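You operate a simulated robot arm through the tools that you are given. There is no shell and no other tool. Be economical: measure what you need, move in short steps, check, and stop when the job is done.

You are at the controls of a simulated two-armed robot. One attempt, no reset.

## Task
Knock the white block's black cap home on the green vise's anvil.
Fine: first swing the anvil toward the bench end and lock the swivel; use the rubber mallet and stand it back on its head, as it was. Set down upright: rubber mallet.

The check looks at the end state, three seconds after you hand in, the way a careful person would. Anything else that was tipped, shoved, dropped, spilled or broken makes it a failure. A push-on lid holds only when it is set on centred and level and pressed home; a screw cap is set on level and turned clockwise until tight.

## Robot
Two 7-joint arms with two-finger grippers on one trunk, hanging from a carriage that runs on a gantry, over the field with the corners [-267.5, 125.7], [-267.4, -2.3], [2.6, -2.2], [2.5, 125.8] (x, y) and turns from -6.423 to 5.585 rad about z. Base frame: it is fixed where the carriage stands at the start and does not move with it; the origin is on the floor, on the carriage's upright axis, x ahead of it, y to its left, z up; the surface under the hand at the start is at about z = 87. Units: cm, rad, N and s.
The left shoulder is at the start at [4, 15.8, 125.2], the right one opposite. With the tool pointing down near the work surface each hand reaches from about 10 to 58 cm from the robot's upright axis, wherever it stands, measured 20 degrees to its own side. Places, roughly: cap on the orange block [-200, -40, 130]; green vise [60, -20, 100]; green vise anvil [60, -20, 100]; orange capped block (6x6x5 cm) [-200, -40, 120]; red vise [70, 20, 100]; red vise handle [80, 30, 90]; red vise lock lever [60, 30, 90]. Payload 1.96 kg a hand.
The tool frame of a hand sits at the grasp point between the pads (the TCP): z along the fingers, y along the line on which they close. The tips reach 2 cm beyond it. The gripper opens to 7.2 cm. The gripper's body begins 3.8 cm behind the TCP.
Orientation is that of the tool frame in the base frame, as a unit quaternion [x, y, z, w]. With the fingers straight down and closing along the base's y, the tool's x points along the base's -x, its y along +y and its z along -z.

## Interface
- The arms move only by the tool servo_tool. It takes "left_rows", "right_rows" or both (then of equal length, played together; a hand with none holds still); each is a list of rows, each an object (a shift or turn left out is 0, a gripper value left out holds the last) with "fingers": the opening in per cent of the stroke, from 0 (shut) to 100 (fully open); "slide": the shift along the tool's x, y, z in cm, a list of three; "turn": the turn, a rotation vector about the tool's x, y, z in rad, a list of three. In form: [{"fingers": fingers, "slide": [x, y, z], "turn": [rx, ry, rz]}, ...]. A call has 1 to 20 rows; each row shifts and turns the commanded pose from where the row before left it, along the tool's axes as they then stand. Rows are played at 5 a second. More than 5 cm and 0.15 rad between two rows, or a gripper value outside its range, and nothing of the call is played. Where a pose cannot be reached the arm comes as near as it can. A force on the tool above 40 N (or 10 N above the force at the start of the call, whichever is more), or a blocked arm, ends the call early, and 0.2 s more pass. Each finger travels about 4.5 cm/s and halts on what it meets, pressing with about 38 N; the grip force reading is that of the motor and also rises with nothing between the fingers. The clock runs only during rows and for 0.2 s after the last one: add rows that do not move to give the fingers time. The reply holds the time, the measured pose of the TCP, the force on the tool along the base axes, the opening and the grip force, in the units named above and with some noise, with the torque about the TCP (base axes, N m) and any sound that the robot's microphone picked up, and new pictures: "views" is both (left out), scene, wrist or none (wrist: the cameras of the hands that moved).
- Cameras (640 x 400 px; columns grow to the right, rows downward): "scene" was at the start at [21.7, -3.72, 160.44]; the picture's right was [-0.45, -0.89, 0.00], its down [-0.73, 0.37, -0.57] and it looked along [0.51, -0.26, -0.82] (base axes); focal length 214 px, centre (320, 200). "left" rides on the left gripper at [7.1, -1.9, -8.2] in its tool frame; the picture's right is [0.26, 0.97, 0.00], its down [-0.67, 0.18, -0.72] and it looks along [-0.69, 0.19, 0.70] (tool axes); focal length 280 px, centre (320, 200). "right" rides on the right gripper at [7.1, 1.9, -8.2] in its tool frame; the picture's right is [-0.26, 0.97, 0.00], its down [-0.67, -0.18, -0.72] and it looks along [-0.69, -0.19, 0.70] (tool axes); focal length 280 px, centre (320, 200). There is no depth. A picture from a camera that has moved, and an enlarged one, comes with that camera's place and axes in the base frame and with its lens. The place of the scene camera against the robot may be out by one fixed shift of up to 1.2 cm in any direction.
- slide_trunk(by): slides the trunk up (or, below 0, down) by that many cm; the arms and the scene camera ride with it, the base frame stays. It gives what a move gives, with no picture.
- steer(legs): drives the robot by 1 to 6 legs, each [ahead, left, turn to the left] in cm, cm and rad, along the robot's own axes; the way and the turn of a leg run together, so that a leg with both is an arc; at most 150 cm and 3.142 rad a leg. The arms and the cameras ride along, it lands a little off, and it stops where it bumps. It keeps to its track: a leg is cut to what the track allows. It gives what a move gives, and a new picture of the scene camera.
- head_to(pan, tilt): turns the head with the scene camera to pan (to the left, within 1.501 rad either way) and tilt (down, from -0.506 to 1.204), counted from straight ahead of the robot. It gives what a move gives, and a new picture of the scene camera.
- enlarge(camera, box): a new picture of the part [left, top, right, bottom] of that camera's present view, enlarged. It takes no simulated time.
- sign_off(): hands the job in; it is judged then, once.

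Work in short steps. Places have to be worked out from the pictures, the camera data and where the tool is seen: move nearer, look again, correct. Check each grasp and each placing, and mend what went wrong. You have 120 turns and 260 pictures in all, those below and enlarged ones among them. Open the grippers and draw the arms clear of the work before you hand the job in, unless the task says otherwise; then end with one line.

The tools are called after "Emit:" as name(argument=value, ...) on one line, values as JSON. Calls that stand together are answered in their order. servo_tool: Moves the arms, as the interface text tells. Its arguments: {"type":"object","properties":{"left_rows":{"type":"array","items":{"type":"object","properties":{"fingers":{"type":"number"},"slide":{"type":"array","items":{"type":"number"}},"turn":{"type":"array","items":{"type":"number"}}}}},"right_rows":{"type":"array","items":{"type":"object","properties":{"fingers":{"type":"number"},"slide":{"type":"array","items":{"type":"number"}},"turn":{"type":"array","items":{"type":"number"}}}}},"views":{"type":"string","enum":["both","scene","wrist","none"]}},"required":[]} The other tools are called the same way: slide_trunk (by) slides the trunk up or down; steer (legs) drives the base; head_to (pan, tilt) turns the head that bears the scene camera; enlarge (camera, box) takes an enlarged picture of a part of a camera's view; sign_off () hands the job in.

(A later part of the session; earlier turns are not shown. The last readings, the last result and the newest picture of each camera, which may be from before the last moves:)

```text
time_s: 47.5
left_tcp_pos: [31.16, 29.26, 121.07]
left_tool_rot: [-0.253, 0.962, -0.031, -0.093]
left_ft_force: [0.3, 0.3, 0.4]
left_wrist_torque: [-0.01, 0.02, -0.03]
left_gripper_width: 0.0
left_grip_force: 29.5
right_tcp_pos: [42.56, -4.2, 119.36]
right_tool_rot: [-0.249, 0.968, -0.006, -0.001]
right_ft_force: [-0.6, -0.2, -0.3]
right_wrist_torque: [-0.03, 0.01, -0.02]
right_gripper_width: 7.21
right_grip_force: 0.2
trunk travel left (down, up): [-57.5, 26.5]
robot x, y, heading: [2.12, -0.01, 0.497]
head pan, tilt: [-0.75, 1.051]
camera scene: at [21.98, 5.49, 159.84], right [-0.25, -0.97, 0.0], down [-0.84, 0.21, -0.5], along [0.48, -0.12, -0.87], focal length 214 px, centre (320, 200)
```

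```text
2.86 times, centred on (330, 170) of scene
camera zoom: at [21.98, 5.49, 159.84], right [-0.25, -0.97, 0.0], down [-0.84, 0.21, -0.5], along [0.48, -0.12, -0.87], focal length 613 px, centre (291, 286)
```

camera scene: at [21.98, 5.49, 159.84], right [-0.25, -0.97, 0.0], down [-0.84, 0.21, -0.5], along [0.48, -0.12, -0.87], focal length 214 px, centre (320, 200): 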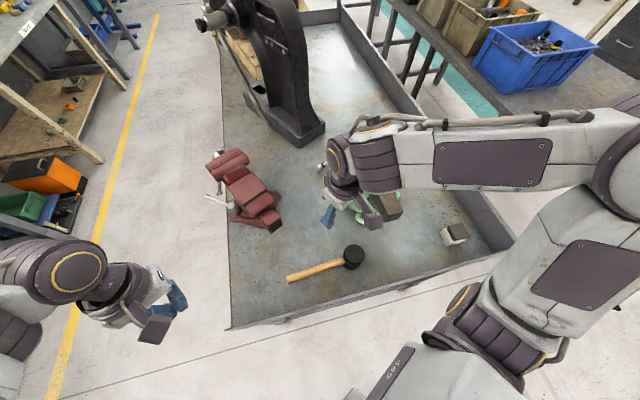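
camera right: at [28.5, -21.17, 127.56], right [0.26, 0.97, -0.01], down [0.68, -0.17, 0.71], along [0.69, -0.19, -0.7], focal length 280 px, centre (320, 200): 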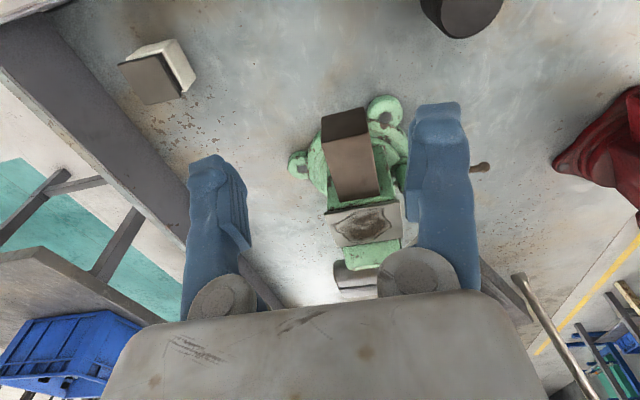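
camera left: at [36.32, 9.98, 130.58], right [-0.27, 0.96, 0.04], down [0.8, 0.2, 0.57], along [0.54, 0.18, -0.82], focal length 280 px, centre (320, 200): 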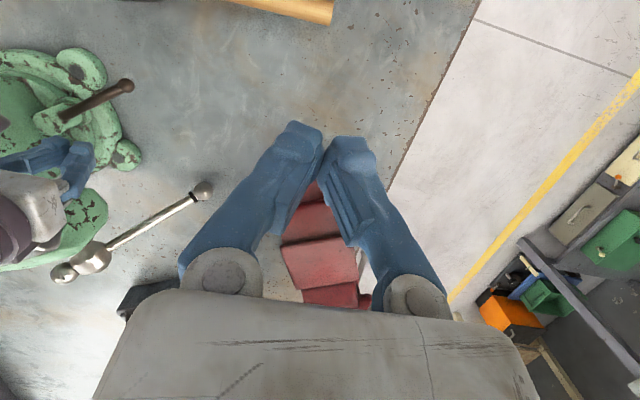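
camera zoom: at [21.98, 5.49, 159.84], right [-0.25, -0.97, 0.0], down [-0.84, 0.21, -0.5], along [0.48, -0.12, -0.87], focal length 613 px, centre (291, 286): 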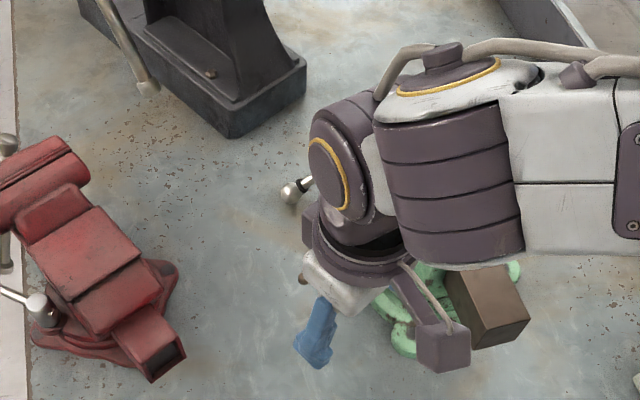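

The bar reads 180° now. I bring the right hand above the lever (tip ≈[60,−5], hub ≈[60,−16.5]) and yaw it so the fingers can straddle it.

Emit:
servo_tool(right_rows=[{"slide": [-2.52, -2.34, 1.2]}, {"slide": [-2.52, -2.34, 1.2]}, {"slide": [-2.52, -2.34, 1.2]}, {"slide": [-2.52, -2.34, 1.2]}, {"slide": [-2.52, -2.34, 1.2]}, {"fingers": 60, "turn": [0, 0, 0.143]}, {"turn": [0, 0, 0.143]}, {"turn": [0, 0, 0.143]}, {"turn": [0, 0, 0.143]}, {"turn": [0, 0, 0.143]}, {"turn": [0, 0, 0.143]}, {"turn": [0, 0, 0.143]}, {"turn": [0, 0, 0.143]}, {"turn": [0, 0, 0.143]}, {}])

Emit:
enlarge(camera="right", box=[160, 0, 480, 200])

```text
time_s: 50.6
left_tcp_pos: [31.09, 29.3, 121.11]
left_tool_rot: [-0.253, 0.962, -0.031, -0.093]
left_ft_force: [0.0, 0.8, -0.1]
left_wrist_torque: [0.04, -0.01, 0.02]
left_gripper_width: 0.02
left_grip_force: 29.5
right_tcp_pos: [59.29, -8.43, 113.51]
right_tool_rot: [0.381, 0.924, -0.007, 0.003]
right_ft_force: [1.1, -0.2, 0.2]
right_wrist_torque: [-0.01, 0.04, -0.01]
right_gripper_width: 4.32
right_grip_force: 0.1
trunk travel left (down, up): [-57.5, 26.5]
robot x, y, heading: [2.54, -0.15, 0.501]
head pan, tilt: [-0.75, 1.051]
camera scene: at [21.98, 5.48, 159.84], right [-0.25, -0.97, 0.0], down [-0.84, 0.21, -0.5], along [0.48, -0.12, -0.87], focal length 214 px, centre (320, 200)
camera right: at [55.61, -1.84, 121.53], right [0.87, 0.5, -0.01], down [0.35, -0.6, 0.72], along [0.36, -0.63, -0.69], focal length 280 px, centre (320, 200)
```

scene: 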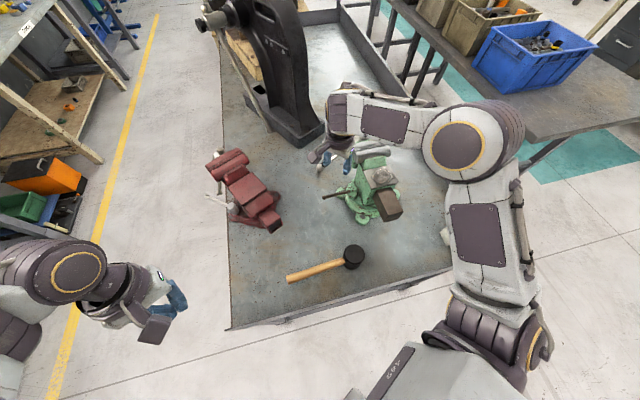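
right: 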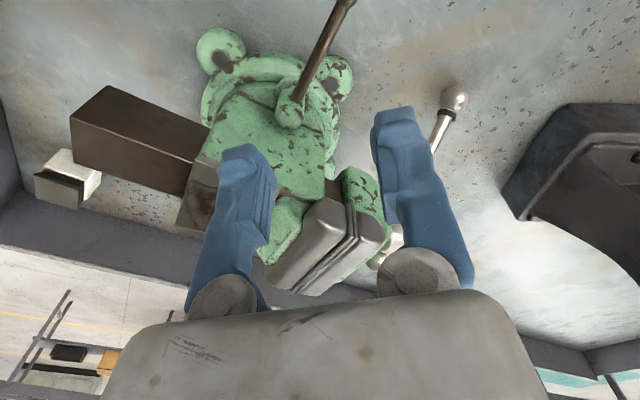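

```text
2.00 times, centred on (320, 100) of right
camera zoom: at [55.61, -1.84, 121.53], right [0.87, 0.5, -0.01], down [0.35, -0.6, 0.72], along [0.36, -0.63, -0.69], focal length 561 px, centre (320, 400)
```

zoom: 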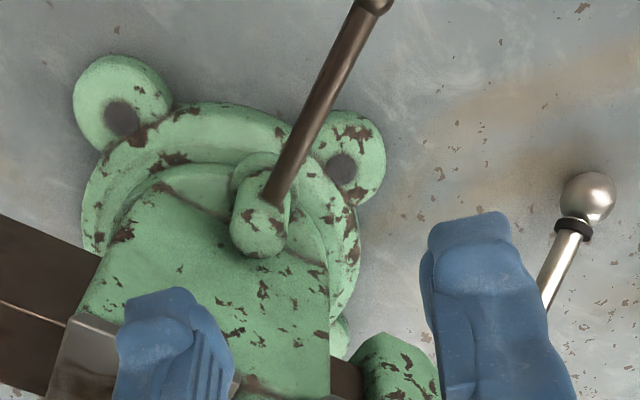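

Lever runs x≈60, y −5.4 to −16. I lower the fingers astride it.

Emit:
servo_tool(right_rows=[{"slide": [-0.64, 0.64, 2]}, {"slide": [0, 0, 4]}, {"slide": [0, 0, 4]}, {"slide": [0, 0, 4]}, {"slide": [0, 0, 3.9]}, {}])

```text
time_s: 52.0
left_tcp_pos: [31.09, 29.46, 121.18]
left_tool_rot: [-0.254, 0.962, -0.03, -0.093]
left_ft_force: [0.3, 0.1, 0.5]
left_wrist_torque: [-0.02, -0.01, -0.01]
left_gripper_width: 0.0
left_grip_force: 29.8
right_tcp_pos: [60.23, -8.6, 95.42]
right_tool_rot: [0.381, 0.924, -0.007, 0.003]
right_ft_force: [-0.2, -1.4, -0.9]
right_wrist_torque: [-0.01, 0.02, -0.03]
right_gripper_width: 4.3
right_grip_force: 0.0
trunk travel left (down, up): [-57.5, 26.5]
robot x, y, heading: [2.48, -0.44, 0.5]
head pan, tilt: [-0.75, 1.051]
camera scene: at [21.98, 5.48, 159.84], right [-0.25, -0.97, 0.0], down [-0.84, 0.21, -0.5], along [0.48, -0.12, -0.87], focal length 214 px, centre (320, 200)
camera right: at [56.59, -2.12, 103.53], right [0.87, 0.5, -0.01], down [0.35, -0.59, 0.72], along [0.36, -0.63, -0.69], focal length 280 px, centre (320, 200)
```

scene: 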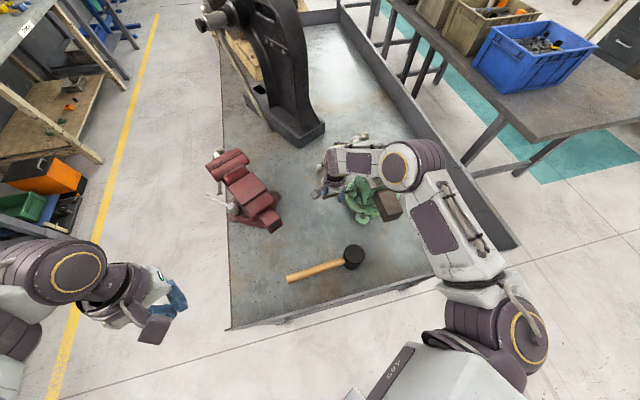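
right: 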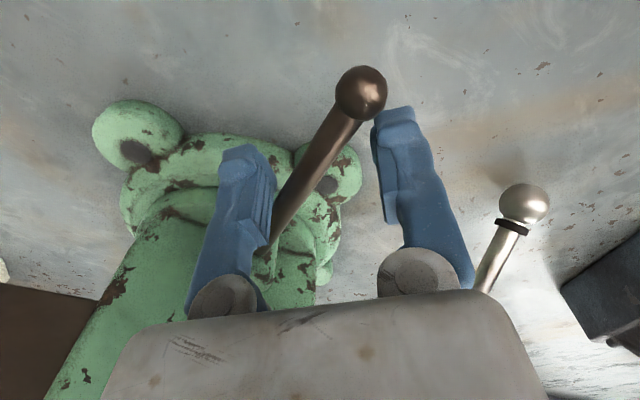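

The lever is between the fingers. I sweep it counter-clockwise along its arc toward the lock stop.

Emit:
servo_tool(right_rows=[{"slide": [0.5, -0.57, 0]}, {"slide": [0.5, -0.57, 0]}, {"slide": [0.35, -0.63, 0]}, {"slide": [0.35, -0.63, 0]}, {"slide": [0.27, -0.72, 0]}, {"slide": [0.27, -0.72, 0]}, {"slide": [0.12, -0.72, 0]}, {"slide": [0.12, -0.72, 0]}, {"slide": [0, -0.78, 0]}, {"slide": [0, -0.78, 0]}, {}])

```text
time_s: 54.5
left_tcp_pos: [31.13, 29.29, 121.02]
left_tool_rot: [-0.253, 0.963, -0.03, -0.093]
left_ft_force: [-0.2, 0.4, -0.9]
left_wrist_torque: [-0.03, -0.02, 0.01]
left_gripper_width: 0.0
left_grip_force: 29.8
right_tcp_pos: [53.58, -11.73, 95.52]
right_tool_rot: [0.38, 0.925, -0.007, 0.003]
right_ft_force: [1.3, 1.1, -0.4]
right_wrist_torque: [-0.03, -0.02, -0.03]
right_gripper_width: 4.44
right_grip_force: 0.7
trunk travel left (down, up): [-57.5, 26.5]
robot x, y, heading: [2.45, -0.18, 0.498]
head pan, tilt: [-0.75, 1.051]
camera scene: at [21.99, 5.5, 159.84], right [-0.25, -0.97, 0.0], down [-0.84, 0.22, -0.5], along [0.48, -0.12, -0.87], focal length 214 px, centre (320, 200)
camera right: at [49.92, -5.21, 103.67], right [0.87, 0.5, -0.01], down [0.35, -0.59, 0.72], along [0.36, -0.63, -0.69], focal length 280 px, centre (320, 200)
```

scene: 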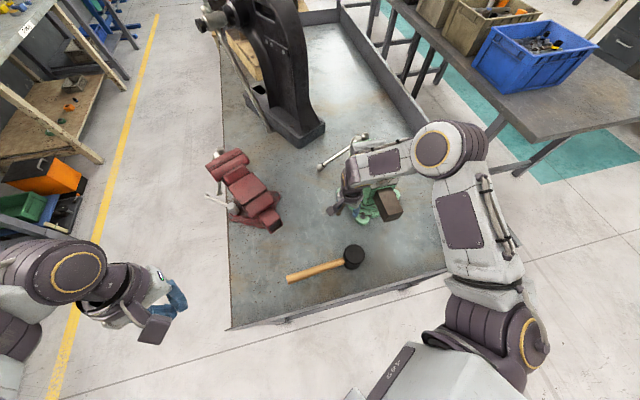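
right: 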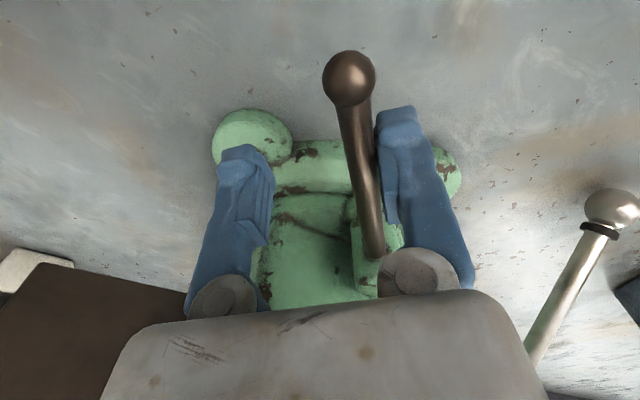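

Easy so far, lever ~130°. Continuing to the stop, and pressing firmly there.

Emit:
servo_tool(right_rows=[{"slide": [-0.12, -0.72, 0]}, {"slide": [-0.12, -0.72, 0]}, {"slide": [-0.25, -0.7, 0]}, {"slide": [-0.25, -0.7, 0]}, {"slide": [-0.35, -0.65, 0]}, {"slide": [-0.35, -0.65, 0]}, {"slide": [-0.4, -0.6, 0]}, {"slide": [-0.4, -0.6, 0]}])

```text
time_s: 55.8
left_tcp_pos: [30.99, 29.82, 121.11]
left_tool_rot: [-0.255, 0.962, -0.03, -0.092]
left_ft_force: [0.0, 0.5, 0.4]
left_wrist_torque: [-0.01, 0.02, 0.01]
left_gripper_width: 0.0
left_grip_force: 29.8
right_tcp_pos: [51.97, -14.26, 95.77]
right_tool_rot: [0.373, 0.928, 0.002, 0.002]
right_ft_force: [3.5, 18.1, -5.9]
right_wrist_torque: [-0.81, 0.41, 0.54]
right_gripper_width: 4.56
right_grip_force: 2.0
trunk travel left (down, up): [-57.5, 26.5]
robot x, y, heading: [2.32, -0.14, 0.505]
head pan, tilt: [-0.75, 1.051]
stopped in row 6 (right hand): the force on the tool passed its limit at 45 N (the readings are from after the stop); the commanded pose is now the measured one
camera scene: at [22.0, 5.86, 159.86], right [-0.24, -0.97, 0.0], down [-0.84, 0.21, -0.5], along [0.48, -0.12, -0.87], focal length 214 px, centre (320, 200)
camera right: at [48.22, -7.86, 103.89], right [0.86, 0.51, 0.01], down [0.36, -0.6, 0.71], along [0.37, -0.61, -0.7], focal length 280 px, centre (320, 200)
```

scene: 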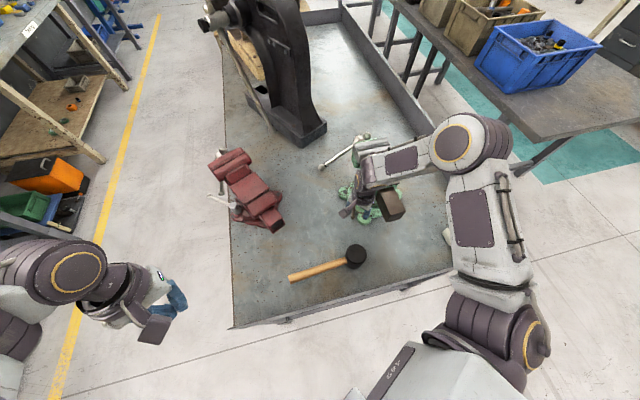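
right: 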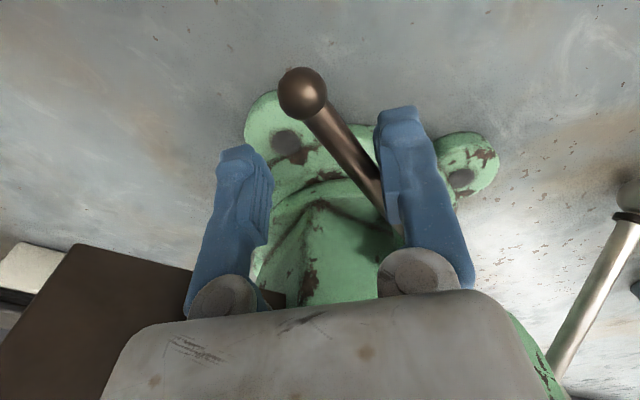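

Lever hit its stop at 45 N: locked. I lift off and back away to verify the heading and look at the cap.

Emit:
servo_tool(right_rows=[{"slide": [0, 0.8, 0]}, {"slide": [0, 0, -4.5]}, {"slide": [0, 0, -4.5]}, {"slide": [0, 0, -4.5]}, {"slide": [0, 0, -4.5]}, {"slide": [0, 0, -4.5]}, {"slide": [1.5, -3.5, 0]}, {"slide": [1.5, -3.5, 0]}, {"slide": [1.5, -3.5, 0]}, {"slide": [1.5, -3.5, 0]}, {"turn": [0, 0, -0.15]}, {"turn": [0, 0, -0.15]}, {"turn": [0, 0, -0.15]}, {"turn": [0, 0, -0.15]}, {"turn": [0, 0, -0.15]}, {}])

Emit:
enlarge(camera="scene", box=[300, 120, 440, 240])

```text
time_s: 59.2
left_tcp_pos: [31.03, 29.36, 121.14]
left_tool_rot: [-0.254, 0.962, -0.031, -0.093]
left_ft_force: [-0.3, -0.3, 0.6]
left_wrist_torque: [-0.01, 0.02, 0.05]
left_gripper_width: 0.0
left_grip_force: 29.9
right_tcp_pos: [41.13, -15.04, 115.7]
right_tool_rot: [0.009, 1.0, -0.002, 0.002]
right_ft_force: [-0.7, -0.2, 0.7]
right_wrist_torque: [0.02, -0.04, -0.01]
right_gripper_width: 4.31
right_grip_force: 0.0
right hand out of reach, approached as far as the arm can: row 7, 8, 9, 10
trunk travel left (down, up): [-57.5, 26.5]
robot x, y, heading: [1.93, 0.01, 0.5]
head pan, tilt: [-0.75, 1.051]
camera scene: at [21.98, 5.59, 159.84], right [-0.25, -0.97, 0.0], down [-0.84, 0.21, -0.5], along [0.48, -0.12, -0.87], focal length 214 px, centre (320, 200)
camera right: at [34.05, -12.92, 123.8], right [0.28, 0.96, 0.0], down [0.67, -0.19, 0.72], along [0.69, -0.2, -0.69], focal length 280 px, centre (320, 200)
```

scene: 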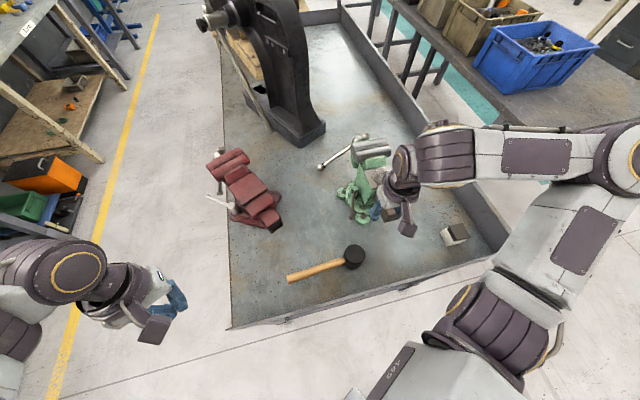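
right: 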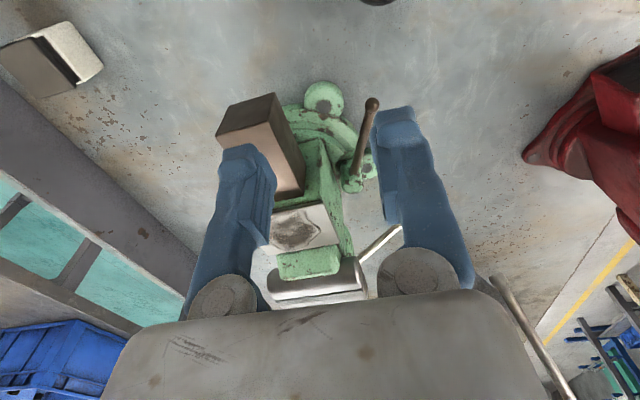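

```text
3.33 times, centred on (370, 180) of scene
camera zoom: at [21.98, 5.59, 159.84], right [-0.25, -0.97, 0.0], down [-0.84, 0.21, -0.5], along [0.48, -0.12, -0.87], focal length 715 px, centre (153, 267)
```

zoom: 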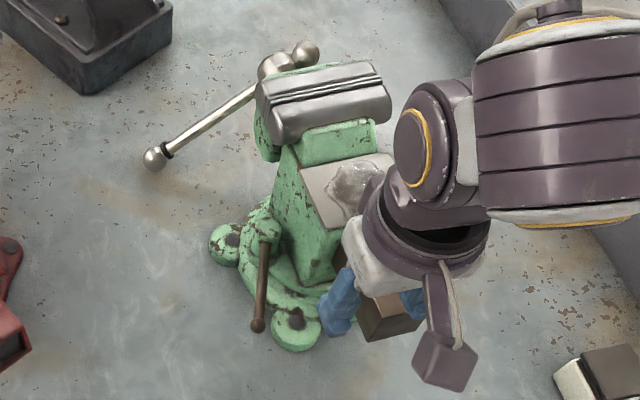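

Heading still 180° after locking. Now the white block: I turn the robot back halfway (−0.25 rad) so both block and anvil are in reach, and move the right hand over the block.

Emit:
steer(legs=[[0, 0, -0.25]])

Emit:
servo_tool(right_rows=[{"fingers": 100, "turn": [0, 0, -0.125]}, {"turn": [0, 0, -0.125]}, {"slide": [0, -3.6, 0]}, {"slide": [0, -3.6, 0]}, {"slide": [0, -3.6, 0]}, {"slide": [0, -3.6, 0]}, {"slide": [0, -3.6, 0]}, {"slide": [0, -3.6, 0]}, {}])

Emit:
enlarge(camera="right", box=[200, 20, 440, 170])

```text
time_s: 60.5
left_tcp_pos: [37.43, 21.34, 121.17]
left_tool_rot: [-0.132, 0.986, -0.019, -0.095]
left_ft_force: [-0.4, 0.7, 0.0]
left_wrist_torque: [0.0, 0.02, -0.04]
left_gripper_width: 0.0
left_grip_force: 29.6
right_tcp_pos: [36.14, -24.41, 115.82]
right_tool_rot: [0.136, 0.991, -0.002, 0.002]
right_ft_force: [0.4, 0.6, 0.7]
right_wrist_torque: [0.03, 0.0, 0.03]
right_gripper_width: 4.32
right_grip_force: 0.1
trunk travel left (down, up): [-57.5, 26.5]
robot x, y, heading: [2.35, 0.17, 0.258]
head pan, tilt: [-0.75, 1.051]
camera scene: at [22.85, 0.31, 159.84], right [-0.48, -0.88, 0.0], down [-0.76, 0.42, -0.5], along [0.44, -0.24, -0.87], focal length 214 px, centre (320, 200)
```

scene: 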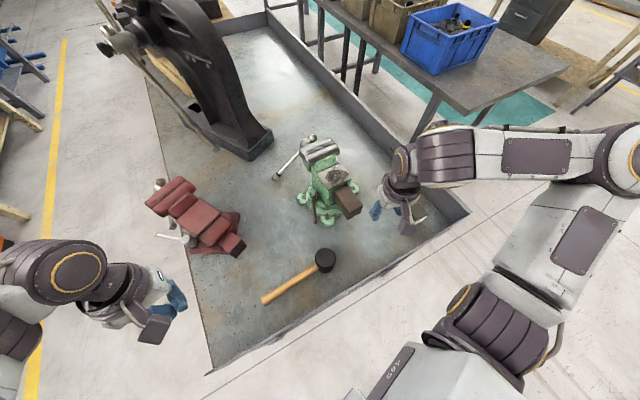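

```text
time_s: 62.5
left_tcp_pos: [37.42, 21.32, 121.2]
left_tool_rot: [-0.132, 0.986, -0.02, -0.096]
left_ft_force: [0.0, 0.0, 0.1]
left_wrist_torque: [0.01, -0.02, 0.01]
left_gripper_width: 0.03
left_grip_force: 28.9
right_tcp_pos: [43.55, -41.42, 112.68]
right_tool_rot: [0.011, 1.0, -0.003, 0.001]
right_ft_force: [-0.3, 0.6, 0.5]
right_wrist_torque: [0.0, -0.01, 0.01]
right_gripper_width: 7.21
right_grip_force: 0.0
right hand out of reach, approached as far as the arm can: row 3, 4, 5, 6, 7, 8
trunk travel left (down, up): [-57.5, 26.5]
robot x, y, heading: [2.03, 0.15, 0.255]
head pan, tilt: [-0.75, 1.051]
camera scene: at [22.85, 0.31, 159.84], right [-0.48, -0.88, 0.0], down [-0.76, 0.42, -0.5], along [0.44, -0.24, -0.87], focal length 214 px, centre (320, 200)
camera right: at [36.5, -39.23, 120.87], right [0.28, 0.96, 0.0], down [0.67, -0.19, 0.72], along [0.69, -0.21, -0.7], focal length 280 px, centre (320, 200)
```

scene: 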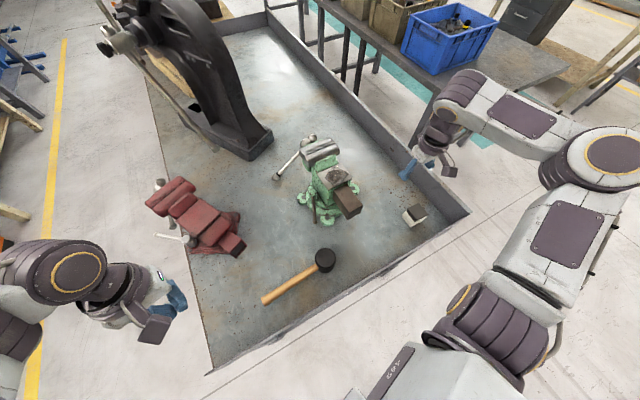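
right: 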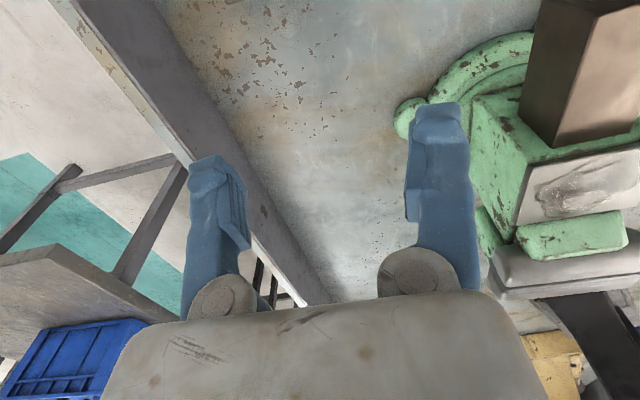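

```text
2.67 times, centred on (320, 95) of right
camera zoom: at [36.5, -39.23, 120.87], right [0.28, 0.96, 0.0], down [0.67, -0.19, 0.72], along [0.69, -0.21, -0.7], focal length 748 px, centre (320, 480)
```

zoom: 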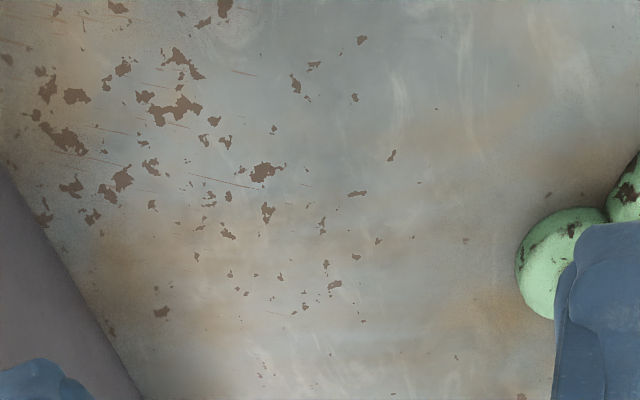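

The right hand can't get there at this heading. I tuck it in and turn the robot to about −0.25 rad, facing the block side.

Emit:
servo_tool(right_rows=[{"slide": [0, 4, -1]}, {"slide": [0.5, 4, -1]}, {"slide": [0.5, 4, -1]}, {"slide": [0.5, 4, -1]}], views="none")

Emit:
steer(legs=[[0, 0, -0.5]])

```text
time_s: 63.5
left_tcp_pos: [37.51, 21.36, 121.28]
left_tool_rot: [-0.132, 0.986, -0.019, -0.096]
left_ft_force: [-0.2, 0.1, -0.9]
left_wrist_torque: [0.0, 0.0, -0.02]
left_gripper_width: 0.0
left_grip_force: 29.9
right_tcp_pos: [42.37, -25.06, 116.59]
right_tool_rot: [0.011, 1.0, -0.003, 0.001]
right_ft_force: [-1.2, 0.5, -1.0]
right_wrist_torque: [0.03, 0.01, -0.01]
right_gripper_width: 7.21
right_grip_force: 0.1
trunk travel left (down, up): [-57.5, 26.5]
robot x, y, heading: [1.99, -0.28, 0.251]
head pan, tilt: [-0.75, 1.051]
```

```text
time_s: 65.3
left_tcp_pos: [43.39, 1.87, 121.06]
left_tool_rot: [0.117, 0.988, 0.006, -0.098]
left_ft_force: [-0.3, 0.0, -0.6]
left_wrist_torque: [0.0, -0.02, -0.02]
left_gripper_width: 0.0
left_grip_force: 29.5
right_tcp_pos: [25.52, -41.24, 116.53]
right_tool_rot: [0.258, 0.966, -0.003, 0.001]
right_ft_force: [-0.4, 0.1, 0.9]
right_wrist_torque: [0.04, 0.01, -0.02]
right_gripper_width: 7.19
right_grip_force: 0.0
trunk travel left (down, up): [-57.5, 26.5]
robot x, y, heading: [1.98, -0.19, -0.248]
head pan, tilt: [-0.75, 1.051]
camera scene: at [20.63, -9.98, 159.84], right [-0.84, -0.54, 0.0], down [-0.47, 0.73, -0.5], along [0.27, -0.42, -0.87], focal length 214 px, centre (320, 200)
```

scene: 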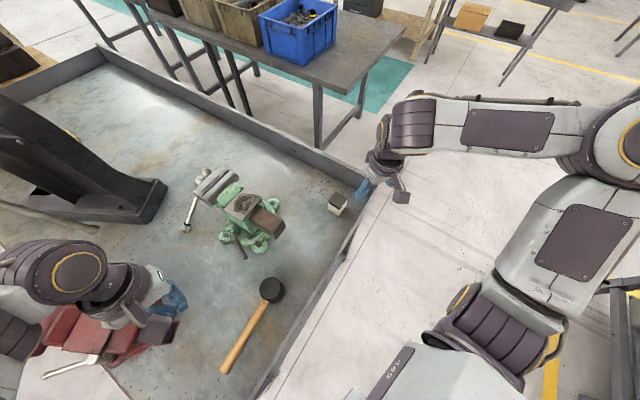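

Block ≈[35.8,−45.5]. I move the right hand over it for a close look.

Emit:
servo_tool(right_rows=[{"slide": [-3.3, 0.4, 1]}, {"slide": [-3.3, 0.4, 1]}, {"slide": [-3.3, 0.4, 1]}, {}], views="wrist")

Emit:
enlarge(camera="right", box=[220, 0, 460, 150])

Emit:
enlarge(camera="scene", box=[300, 175, 370, 225])

```text
time_s: 66.3
left_tcp_pos: [43.45, 1.91, 121.1]
left_tool_rot: [0.116, 0.988, 0.005, -0.098]
left_ft_force: [0.9, -0.2, 1.0]
left_wrist_torque: [0.0, 0.0, -0.03]
left_gripper_width: 0.0
left_grip_force: 29.9
right_tcp_pos: [34.58, -44.94, 113.66]
right_tool_rot: [0.257, 0.966, -0.003, 0.002]
right_ft_force: [-0.5, -0.3, 0.3]
right_wrist_torque: [-0.03, 0.01, 0.01]
right_gripper_width: 7.21
right_grip_force: 0.0
trunk travel left (down, up): [-57.5, 26.5]
robot x, y, heading: [1.99, -0.14, -0.246]
head pan, tilt: [-0.75, 1.051]
camera right: at [29.47, -39.72, 121.71], right [0.71, 0.71, 0.0], down [0.49, -0.49, 0.72], along [0.51, -0.51, -0.7], focal length 280 px, centre (320, 200)
```

right: 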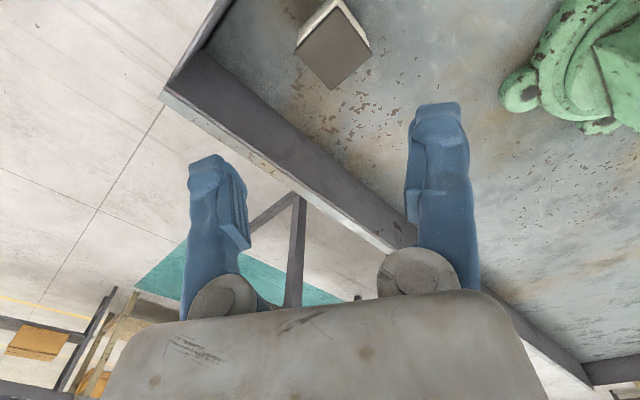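

```text
2.67 times, centred on (340, 75) of right
camera zoom: at [29.47, -39.72, 121.71], right [0.71, 0.71, 0.0], down [0.49, -0.49, 0.72], along [0.51, -0.51, -0.7], focal length 748 px, centre (267, 533)
```

zoom: 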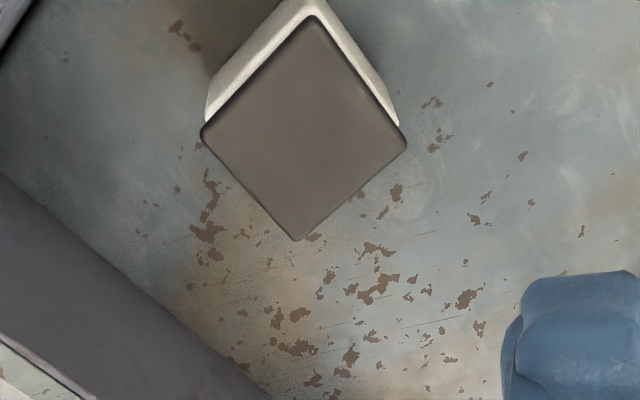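

```text
8.00 times, centred on (335, 200) of scene
camera zoom: at [20.64, -9.98, 159.84], right [-0.84, -0.54, 0.0], down [-0.47, 0.73, -0.5], along [0.27, -0.42, -0.87], focal length 1716 px, centre (200, 200)
```

zoom: 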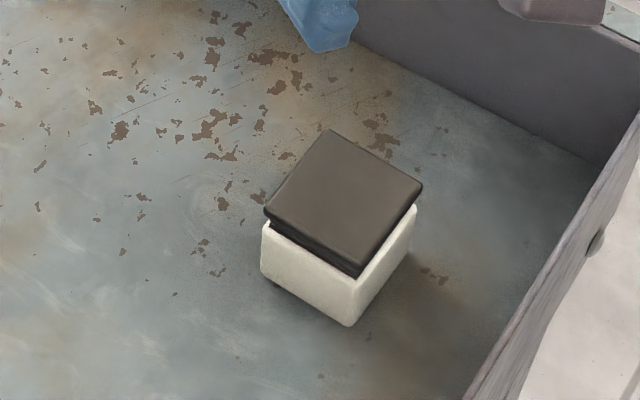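

The cap is square-on, proud by about 1 cm: centre [37.1,−45.5], top z≈93, sides parallel to the base axes. I square the gripper and come down over the block partway.

Emit:
servo_tool(right_rows=[{"turn": [0, 0, -0.13]}, {"turn": [0, 0, -0.13]}, {"turn": [0, 0, -0.13]}, {"turn": [0, 0, -0.13]}, {"slide": [-2.5, -0.55, 0]}, {"slide": [0, 0, 4]}, {"slide": [0, 0, 4]}, {}], views="wrist")

```text
time_s: 68.1
left_tcp_pos: [43.36, 2.03, 121.06]
left_tool_rot: [0.115, 0.989, 0.005, -0.098]
left_ft_force: [0.3, 0.1, -0.2]
left_wrist_torque: [-0.01, -0.03, 0.01]
left_gripper_width: 0.0
left_grip_force: 29.3
right_tcp_pos: [37.26, -45.7, 105.68]
right_tool_rot: [0.0, 1.0, -0.002, 0.001]
right_ft_force: [-0.5, 0.4, -0.2]
right_wrist_torque: [-0.05, -0.02, 0.01]
right_gripper_width: 7.2
right_grip_force: 0.1
trunk travel left (down, up): [-57.5, 26.5]
robot x, y, heading: [1.94, -0.19, -0.248]
head pan, tilt: [-0.75, 1.051]
camera right: at [30.24, -43.68, 113.72], right [0.26, 0.96, -0.01], down [0.67, -0.18, 0.72], along [0.69, -0.19, -0.7], focal length 280 px, centre (320, 200)
```

right: 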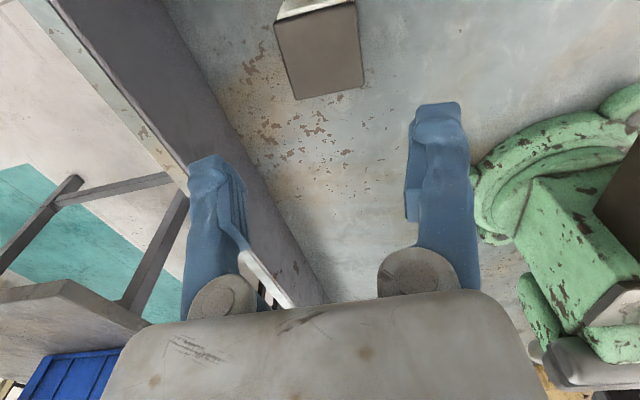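

Well centred. Descending to grip height (z≈89.5).

Emit:
servo_tool(right_rows=[{"slide": [0.1, 0, 4]}, {"slide": [0, 0, 4]}, {"slide": [0, 0, 4]}, {"slide": [0, 0, 2.5]}, {"slide": [0, 0, 1.4]}, {}], views="both")

Emit:
enlarge(camera="scene", box=[290, 155, 390, 225])

```text
time_s: 69.5
left_tcp_pos: [43.37, 1.9, 121.02]
left_tool_rot: [0.115, 0.989, 0.004, -0.098]
left_ft_force: [0.2, 0.6, -0.2]
left_wrist_torque: [-0.01, -0.05, 0.0]
left_gripper_width: 0.0
left_grip_force: 29.9
right_tcp_pos: [37.14, -45.69, 89.64]
right_tool_rot: [0.0, 1.0, -0.003, 0.0]
right_ft_force: [0.5, 1.0, -0.3]
right_wrist_torque: [-0.06, 0.0, -0.01]
right_gripper_width: 7.23
right_grip_force: 0.0
trunk travel left (down, up): [-57.5, 26.5]
robot x, y, heading: [2.36, -0.44, -0.248]
head pan, tilt: [-0.75, 1.051]
camera scene: at [20.64, -9.97, 159.84], right [-0.84, -0.54, 0.0], down [-0.47, 0.73, -0.5], along [0.27, -0.42, -0.87], focal length 214 px, centre (320, 200)
camera right: at [30.04, -43.67, 97.81], right [0.26, 0.96, -0.01], down [0.67, -0.18, 0.72], along [0.69, -0.19, -0.7], focal length 280 px, centre (320, 200)
```

scene: 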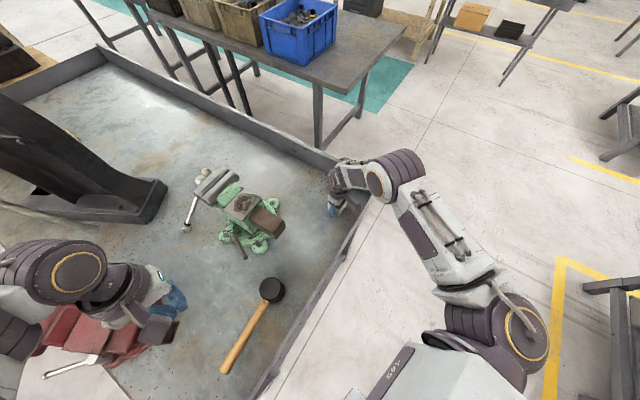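
right: 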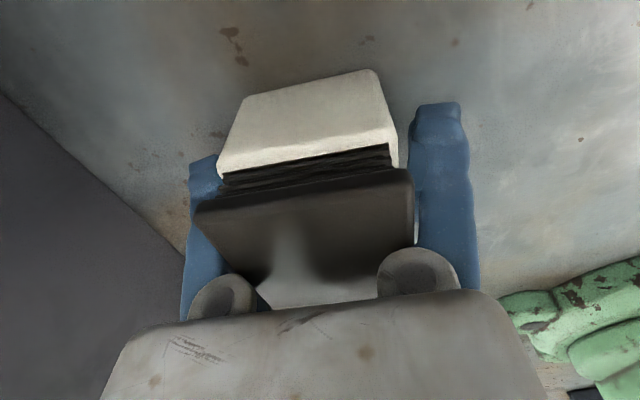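

```text
5.71 times, centred on (340, 190) of scene
camera zoom: at [20.64, -9.97, 159.84], right [-0.84, -0.54, 0.0], down [-0.47, 0.73, -0.5], along [0.27, -0.42, -0.87], focal length 1226 px, centre (206, 257)
```

zoom: 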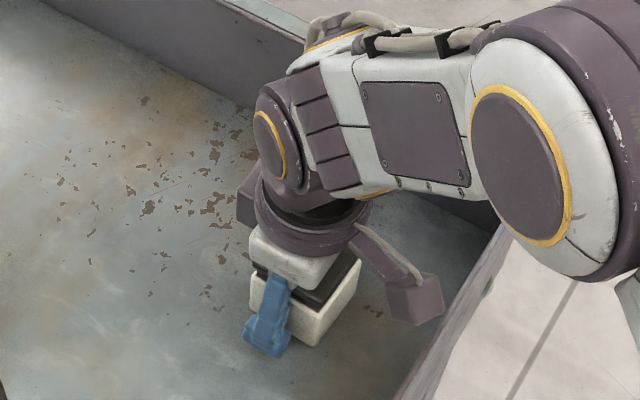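

No contact yet, block and cap sit between the fingers. Closing gently.

Emit:
servo_tool(right_rows=[{"fingers": 80}, {"fingers": 72}, {"fingers": 65}, {"fingers": 55}, {}, {}], views="wrist")

```text
time_s: 70.9
left_tcp_pos: [43.42, 1.88, 121.1]
left_tool_rot: [0.115, 0.989, 0.006, -0.097]
left_ft_force: [0.1, 0.4, 0.0]
left_wrist_torque: [0.02, 0.0, -0.01]
left_gripper_width: 0.02
left_grip_force: 29.5
right_tcp_pos: [37.2, -45.78, 89.88]
right_tool_rot: [0.0, 1.0, -0.002, -0.001]
right_ft_force: [-0.5, 0.2, 0.3]
right_wrist_torque: [0.04, 0.0, -0.04]
right_gripper_width: 6.34
right_grip_force: 37.7
trunk travel left (down, up): [-57.5, 26.5]
robot x, y, heading: [2.22, -0.1, -0.247]
head pan, tilt: [-0.75, 1.051]
camera right: at [30.03, -43.69, 97.85], right [0.26, 0.96, -0.01], down [0.67, -0.18, 0.72], along [0.69, -0.19, -0.7], focal length 280 px, centre (320, 200)
```

right: 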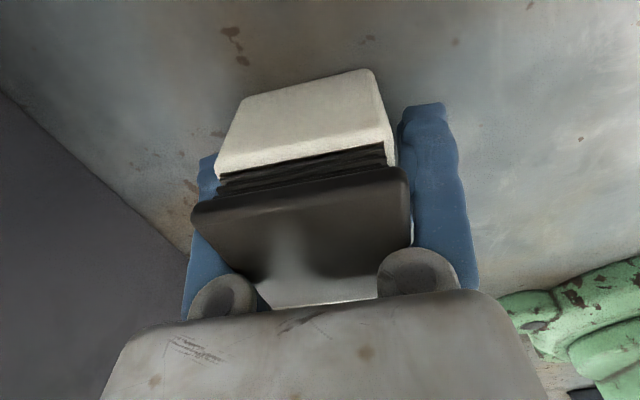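

Emit:
enlarge(camera="right", box=[170, 50, 490, 320])

Emit:
enlarge(camera="scene", box=[315, 180, 365, 220])

```text
1.48 times, centred on (330, 185) of right
camera zoom: at [30.03, -43.69, 97.85], right [0.26, 0.96, -0.01], down [0.67, -0.18, 0.72], along [0.69, -0.19, -0.7], focal length 415 px, centre (305, 222)
```

zoom: 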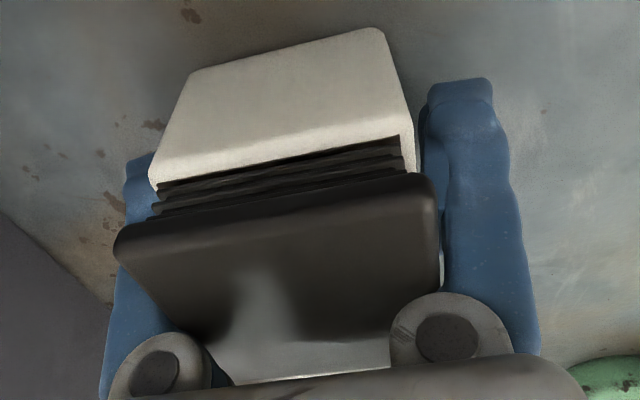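

```text
10.00 times, centred on (340, 200) of scene
camera zoom: at [20.63, -9.98, 159.84], right [-0.84, -0.54, 0.0], down [-0.47, 0.73, -0.5], along [0.27, -0.42, -0.87], focal length 2145 px, centre (120, 200)
```

zoom: 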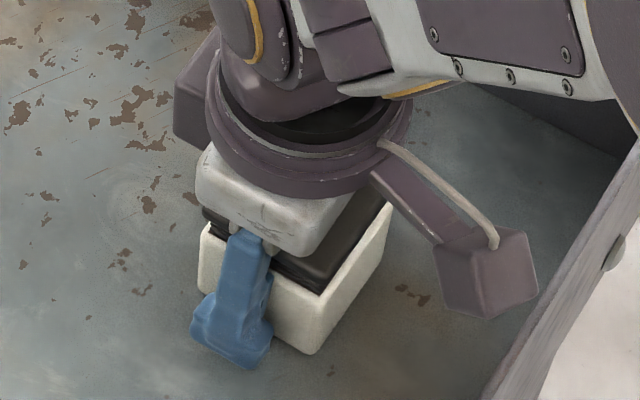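

Unclear whether the pads hold the white body or just the cap plate; I lift only 0.8 cm and look.

Emit:
servo_tool(right_rows=[{"slide": [0, 0, -0.4]}, {"slide": [0, 0, -0.4]}, {}], views="wrist")

Emit:
enlarge(camera="right", box=[170, 50, 490, 320])

Emit:
enlarge(camera="scene", box=[315, 180, 365, 220])

```text
time_s: 71.7
left_tcp_pos: [43.42, 1.9, 121.09]
left_tool_rot: [0.116, 0.988, 0.006, -0.097]
left_ft_force: [0.9, 0.3, -0.2]
left_wrist_torque: [0.0, 0.0, 0.03]
left_gripper_width: 0.0
left_grip_force: 29.8
right_tcp_pos: [37.05, -45.76, 90.41]
right_tool_rot: [0.0, 1.0, -0.003, 0.0]
right_ft_force: [-0.3, -0.4, -2.2]
right_wrist_torque: [0.0, -0.05, -0.02]
right_gripper_width: 6.24
right_grip_force: 38.0
trunk travel left (down, up): [-57.5, 26.5]
robot x, y, heading: [2.42, 0.18, -0.247]
head pan, tilt: [-0.75, 1.051]
camera right: at [30.06, -43.74, 98.66], right [0.26, 0.96, -0.01], down [0.67, -0.18, 0.72], along [0.69, -0.19, -0.7], focal length 280 px, centre (320, 200)
```

right: 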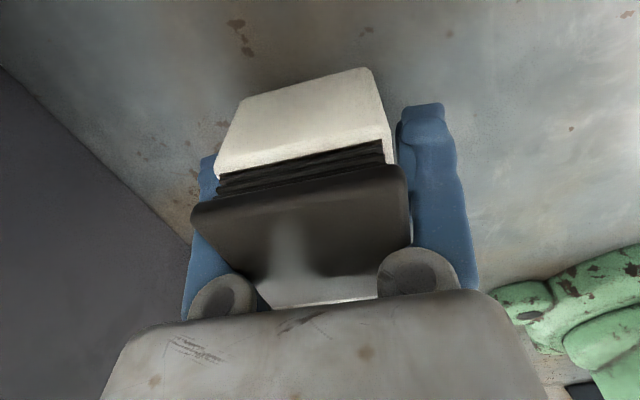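

```text
1.48 times, centred on (330, 185) of right
camera zoom: at [30.06, -43.74, 98.66], right [0.26, 0.96, -0.01], down [0.67, -0.18, 0.72], along [0.69, -0.19, -0.7], focal length 415 px, centre (305, 222)
```

zoom: 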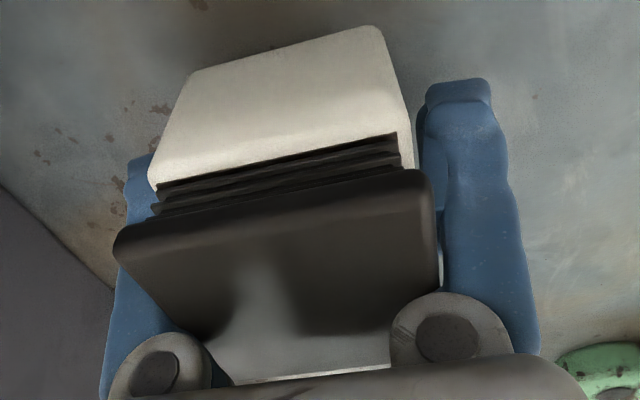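

```text
10.00 times, centred on (340, 200) of scene
camera zoom: at [20.63, -9.97, 159.84], right [-0.84, -0.54, 0.0], down [-0.47, 0.73, -0.5], along [0.27, -0.42, -0.87], focal length 2145 px, centre (120, 200)
```

zoom: 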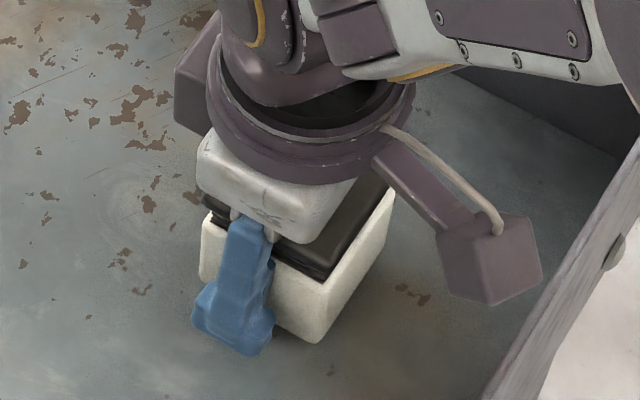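

The white body comes up with the cap, 2 N of load: a good grip. I lift high, then turn the robot +0.5 rad, which swings the block right over the anvil.

Emit:
servo_tool(right_rows=[{"slide": [0, 0, -3]}, {"slide": [0, 0, -4]}, {"slide": [0, 0, -4]}, {"slide": [0, 0, -4]}, {"slide": [0, 0, -4]}, {"slide": [0, 0, -4]}, {"slide": [0, 0, -4]}, {"slide": [0, 0, -2]}, {}], views="wrist")

Emit:
steer(legs=[[0, 0, 0.25], [0, 0, 0.25]])

```text
time_s: 73.7
left_tcp_pos: [43.39, 1.99, 121.16]
left_tool_rot: [0.115, 0.988, 0.005, -0.098]
left_ft_force: [1.3, 0.6, 0.3]
left_wrist_torque: [-0.01, -0.01, 0.01]
left_gripper_width: 0.02
left_grip_force: 29.3
right_tcp_pos: [36.93, -45.51, 119.56]
right_tool_rot: [0.0, 1.0, -0.003, 0.001]
right_ft_force: [0.0, 0.4, -2.6]
right_wrist_torque: [0.0, -0.01, -0.01]
right_gripper_width: 6.21
right_grip_force: 37.8
trunk travel left (down, up): [-57.5, 26.5]
robot x, y, heading: [2.09, -0.11, -0.25]
head pan, tilt: [-0.75, 1.051]
camera right: at [29.9, -43.54, 127.66], right [0.26, 0.96, -0.01], down [0.67, -0.18, 0.72], along [0.69, -0.19, -0.7], focal length 280 px, centre (320, 200)
```

right: 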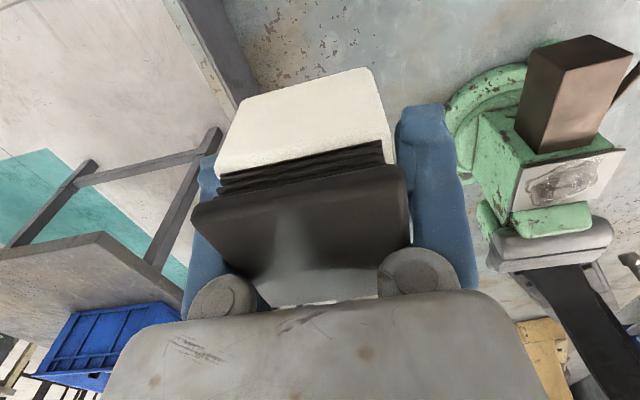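

```text
time_s: 75.8
left_tcp_pos: [37.56, 21.35, 121.11]
left_tool_rot: [-0.131, 0.987, -0.018, -0.095]
left_ft_force: [0.1, 0.0, 0.8]
left_wrist_torque: [-0.04, 0.0, 0.02]
left_gripper_width: 0.01
left_grip_force: 29.5
right_tcp_pos: [54.4, -23.6, 119.6]
right_tool_rot: [-0.245, 0.97, -0.002, 0.001]
right_ft_force: [0.1, -0.4, -3.1]
right_wrist_torque: [-0.02, 0.02, -0.02]
right_gripper_width: 6.22
right_grip_force: 38.2
trunk travel left (down, up): [-57.5, 26.5]
robot x, y, heading: [2.37, -0.22, 0.246]
head pan, tilt: [-0.75, 1.051]
camera scene: at [22.84, 0.29, 159.84], right [-0.48, -0.88, 0.0], down [-0.76, 0.42, -0.5], along [0.44, -0.24, -0.87], focal length 214 px, centre (320, 200)
```

scene: 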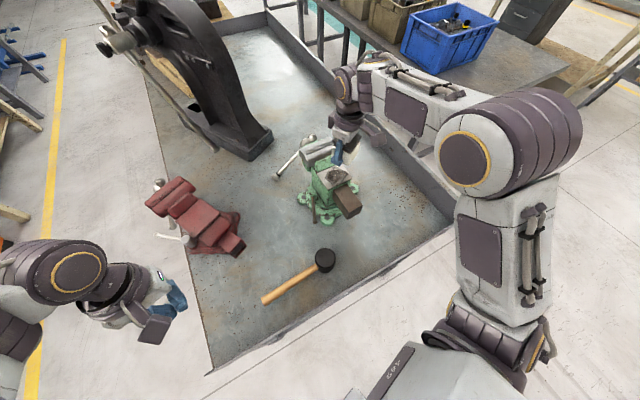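

Block hangs above the anvil. I square it (yaw +0.49), centre it over the anvil at [56.4,−22.8], and lower to ~2 cm above.

Emit:
servo_tool(right_rows=[{"turn": [0, 0, 0.125]}, {"turn": [0, 0, 0.125]}, {"turn": [0, 0, 0.125]}, {"turn": [0, 0, 0.12]}, {"slide": [-2.0, 0.8, 0]}, {"slide": [0, 0, 3]}, {"slide": [0, 0, 3]}, {"slide": [0, 0, 3]}, {}])

Emit:
enlarge(camera="scene", box=[290, 130, 390, 210])

```text
time_s: 77.8
left_tcp_pos: [37.52, 21.39, 121.11]
left_tool_rot: [-0.132, 0.986, -0.019, -0.096]
left_ft_force: [-0.8, -0.4, 0.1]
left_wrist_torque: [-0.03, 0.01, -0.04]
left_gripper_width: 0.02
left_grip_force: 29.6
right_tcp_pos: [56.61, -22.78, 110.48]
right_tool_rot: [0.0, 1.0, -0.003, 0.002]
right_ft_force: [-0.2, 0.5, -3.4]
right_wrist_torque: [-0.01, -0.02, -0.02]
right_gripper_width: 6.2
right_grip_force: 37.7
trunk travel left (down, up): [-57.5, 26.5]
robot x, y, heading: [2.37, -0.02, 0.25]
head pan, tilt: [-0.75, 1.051]
camera scene: at [22.84, 0.28, 159.84], right [-0.48, -0.88, 0.0], down [-0.76, 0.42, -0.5], along [0.44, -0.24, -0.87], focal length 214 px, centre (320, 200)
camera right: at [49.52, -20.77, 118.5], right [0.26, 0.97, 0.0], down [0.67, -0.18, 0.72], along [0.69, -0.19, -0.7], focal length 280 px, centre (320, 200)
```

scene: 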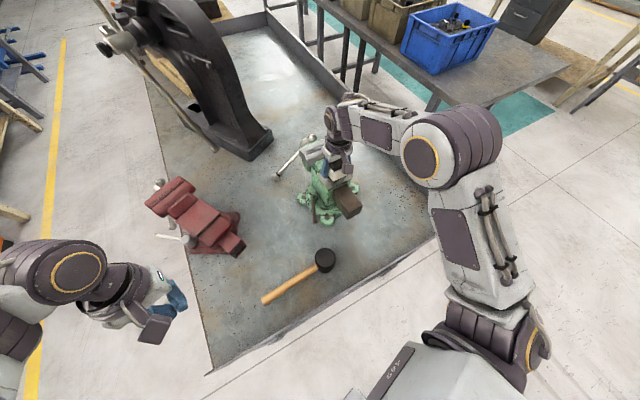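
right: 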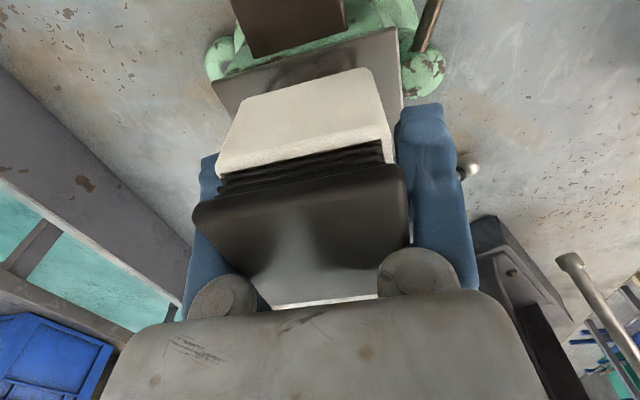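

```text
5.00 times, centred on (340, 170) of scene
camera zoom: at [22.84, 0.28, 159.84], right [-0.48, -0.88, 0.0], down [-0.76, 0.42, -0.5], along [0.44, -0.24, -0.87], focal length 1072 px, centre (220, 350)
```

zoom: 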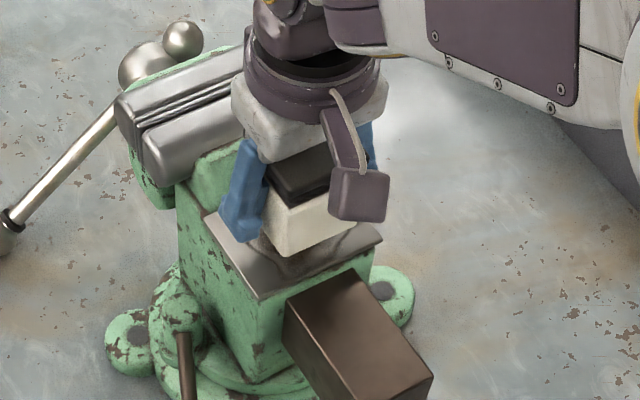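

Centred in y; I shift 0.4 cm forward and lower toward contact.

Emit:
servo_tool(right_rows=[{"slide": [-0.4, -0.05, 0.8]}, {"slide": [0, 0, 0.8]}, {"slide": [0, 0, 0.4]}, {"slide": [0, 0, 0.2]}, {}], views="wrist")

Emit:
enlarge(camera="scene", box=[300, 130, 380, 200])

```text
time_s: 79.0
left_tcp_pos: [37.5, 21.34, 120.98]
left_tool_rot: [-0.132, 0.986, -0.019, -0.095]
left_ft_force: [1.2, 0.0, 0.4]
left_wrist_torque: [0.01, 0.01, -0.01]
left_gripper_width: 0.0
left_grip_force: 29.8
right_tcp_pos: [56.99, -22.76, 108.37]
right_tool_rot: [-0.001, 1.0, -0.003, 0.001]
right_ft_force: [0.8, -0.2, -3.1]
right_wrist_torque: [-0.01, 0.01, -0.02]
right_gripper_width: 6.16
right_grip_force: 38.2
trunk travel left (down, up): [-57.5, 26.5]
robot x, y, heading: [2.38, 0.03, 0.251]
head pan, tilt: [-0.75, 1.051]
camera right: at [49.85, -20.81, 116.42], right [0.26, 0.97, 0.0], down [0.67, -0.18, 0.72], along [0.69, -0.19, -0.7], focal length 280 px, centre (320, 200)
```

right: 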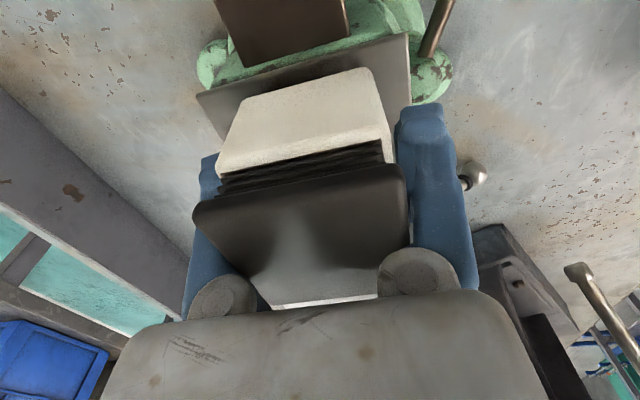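

```text
5.71 times, centred on (340, 165) of scene
camera zoom: at [22.84, 0.28, 159.84], right [-0.48, -0.88, 0.0], down [-0.76, 0.42, -0.5], along [0.44, -0.24, -0.87], focal length 1226 px, centre (206, 400)
```

zoom: 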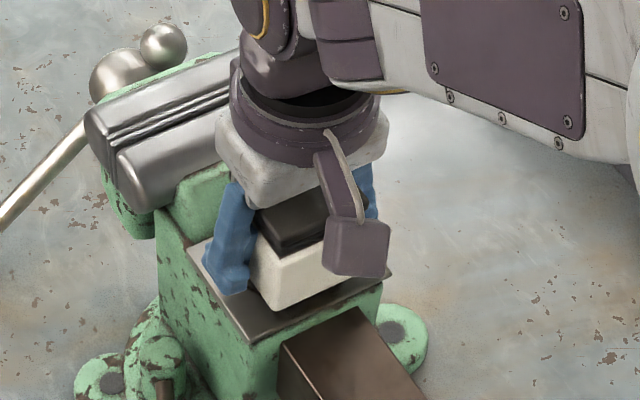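

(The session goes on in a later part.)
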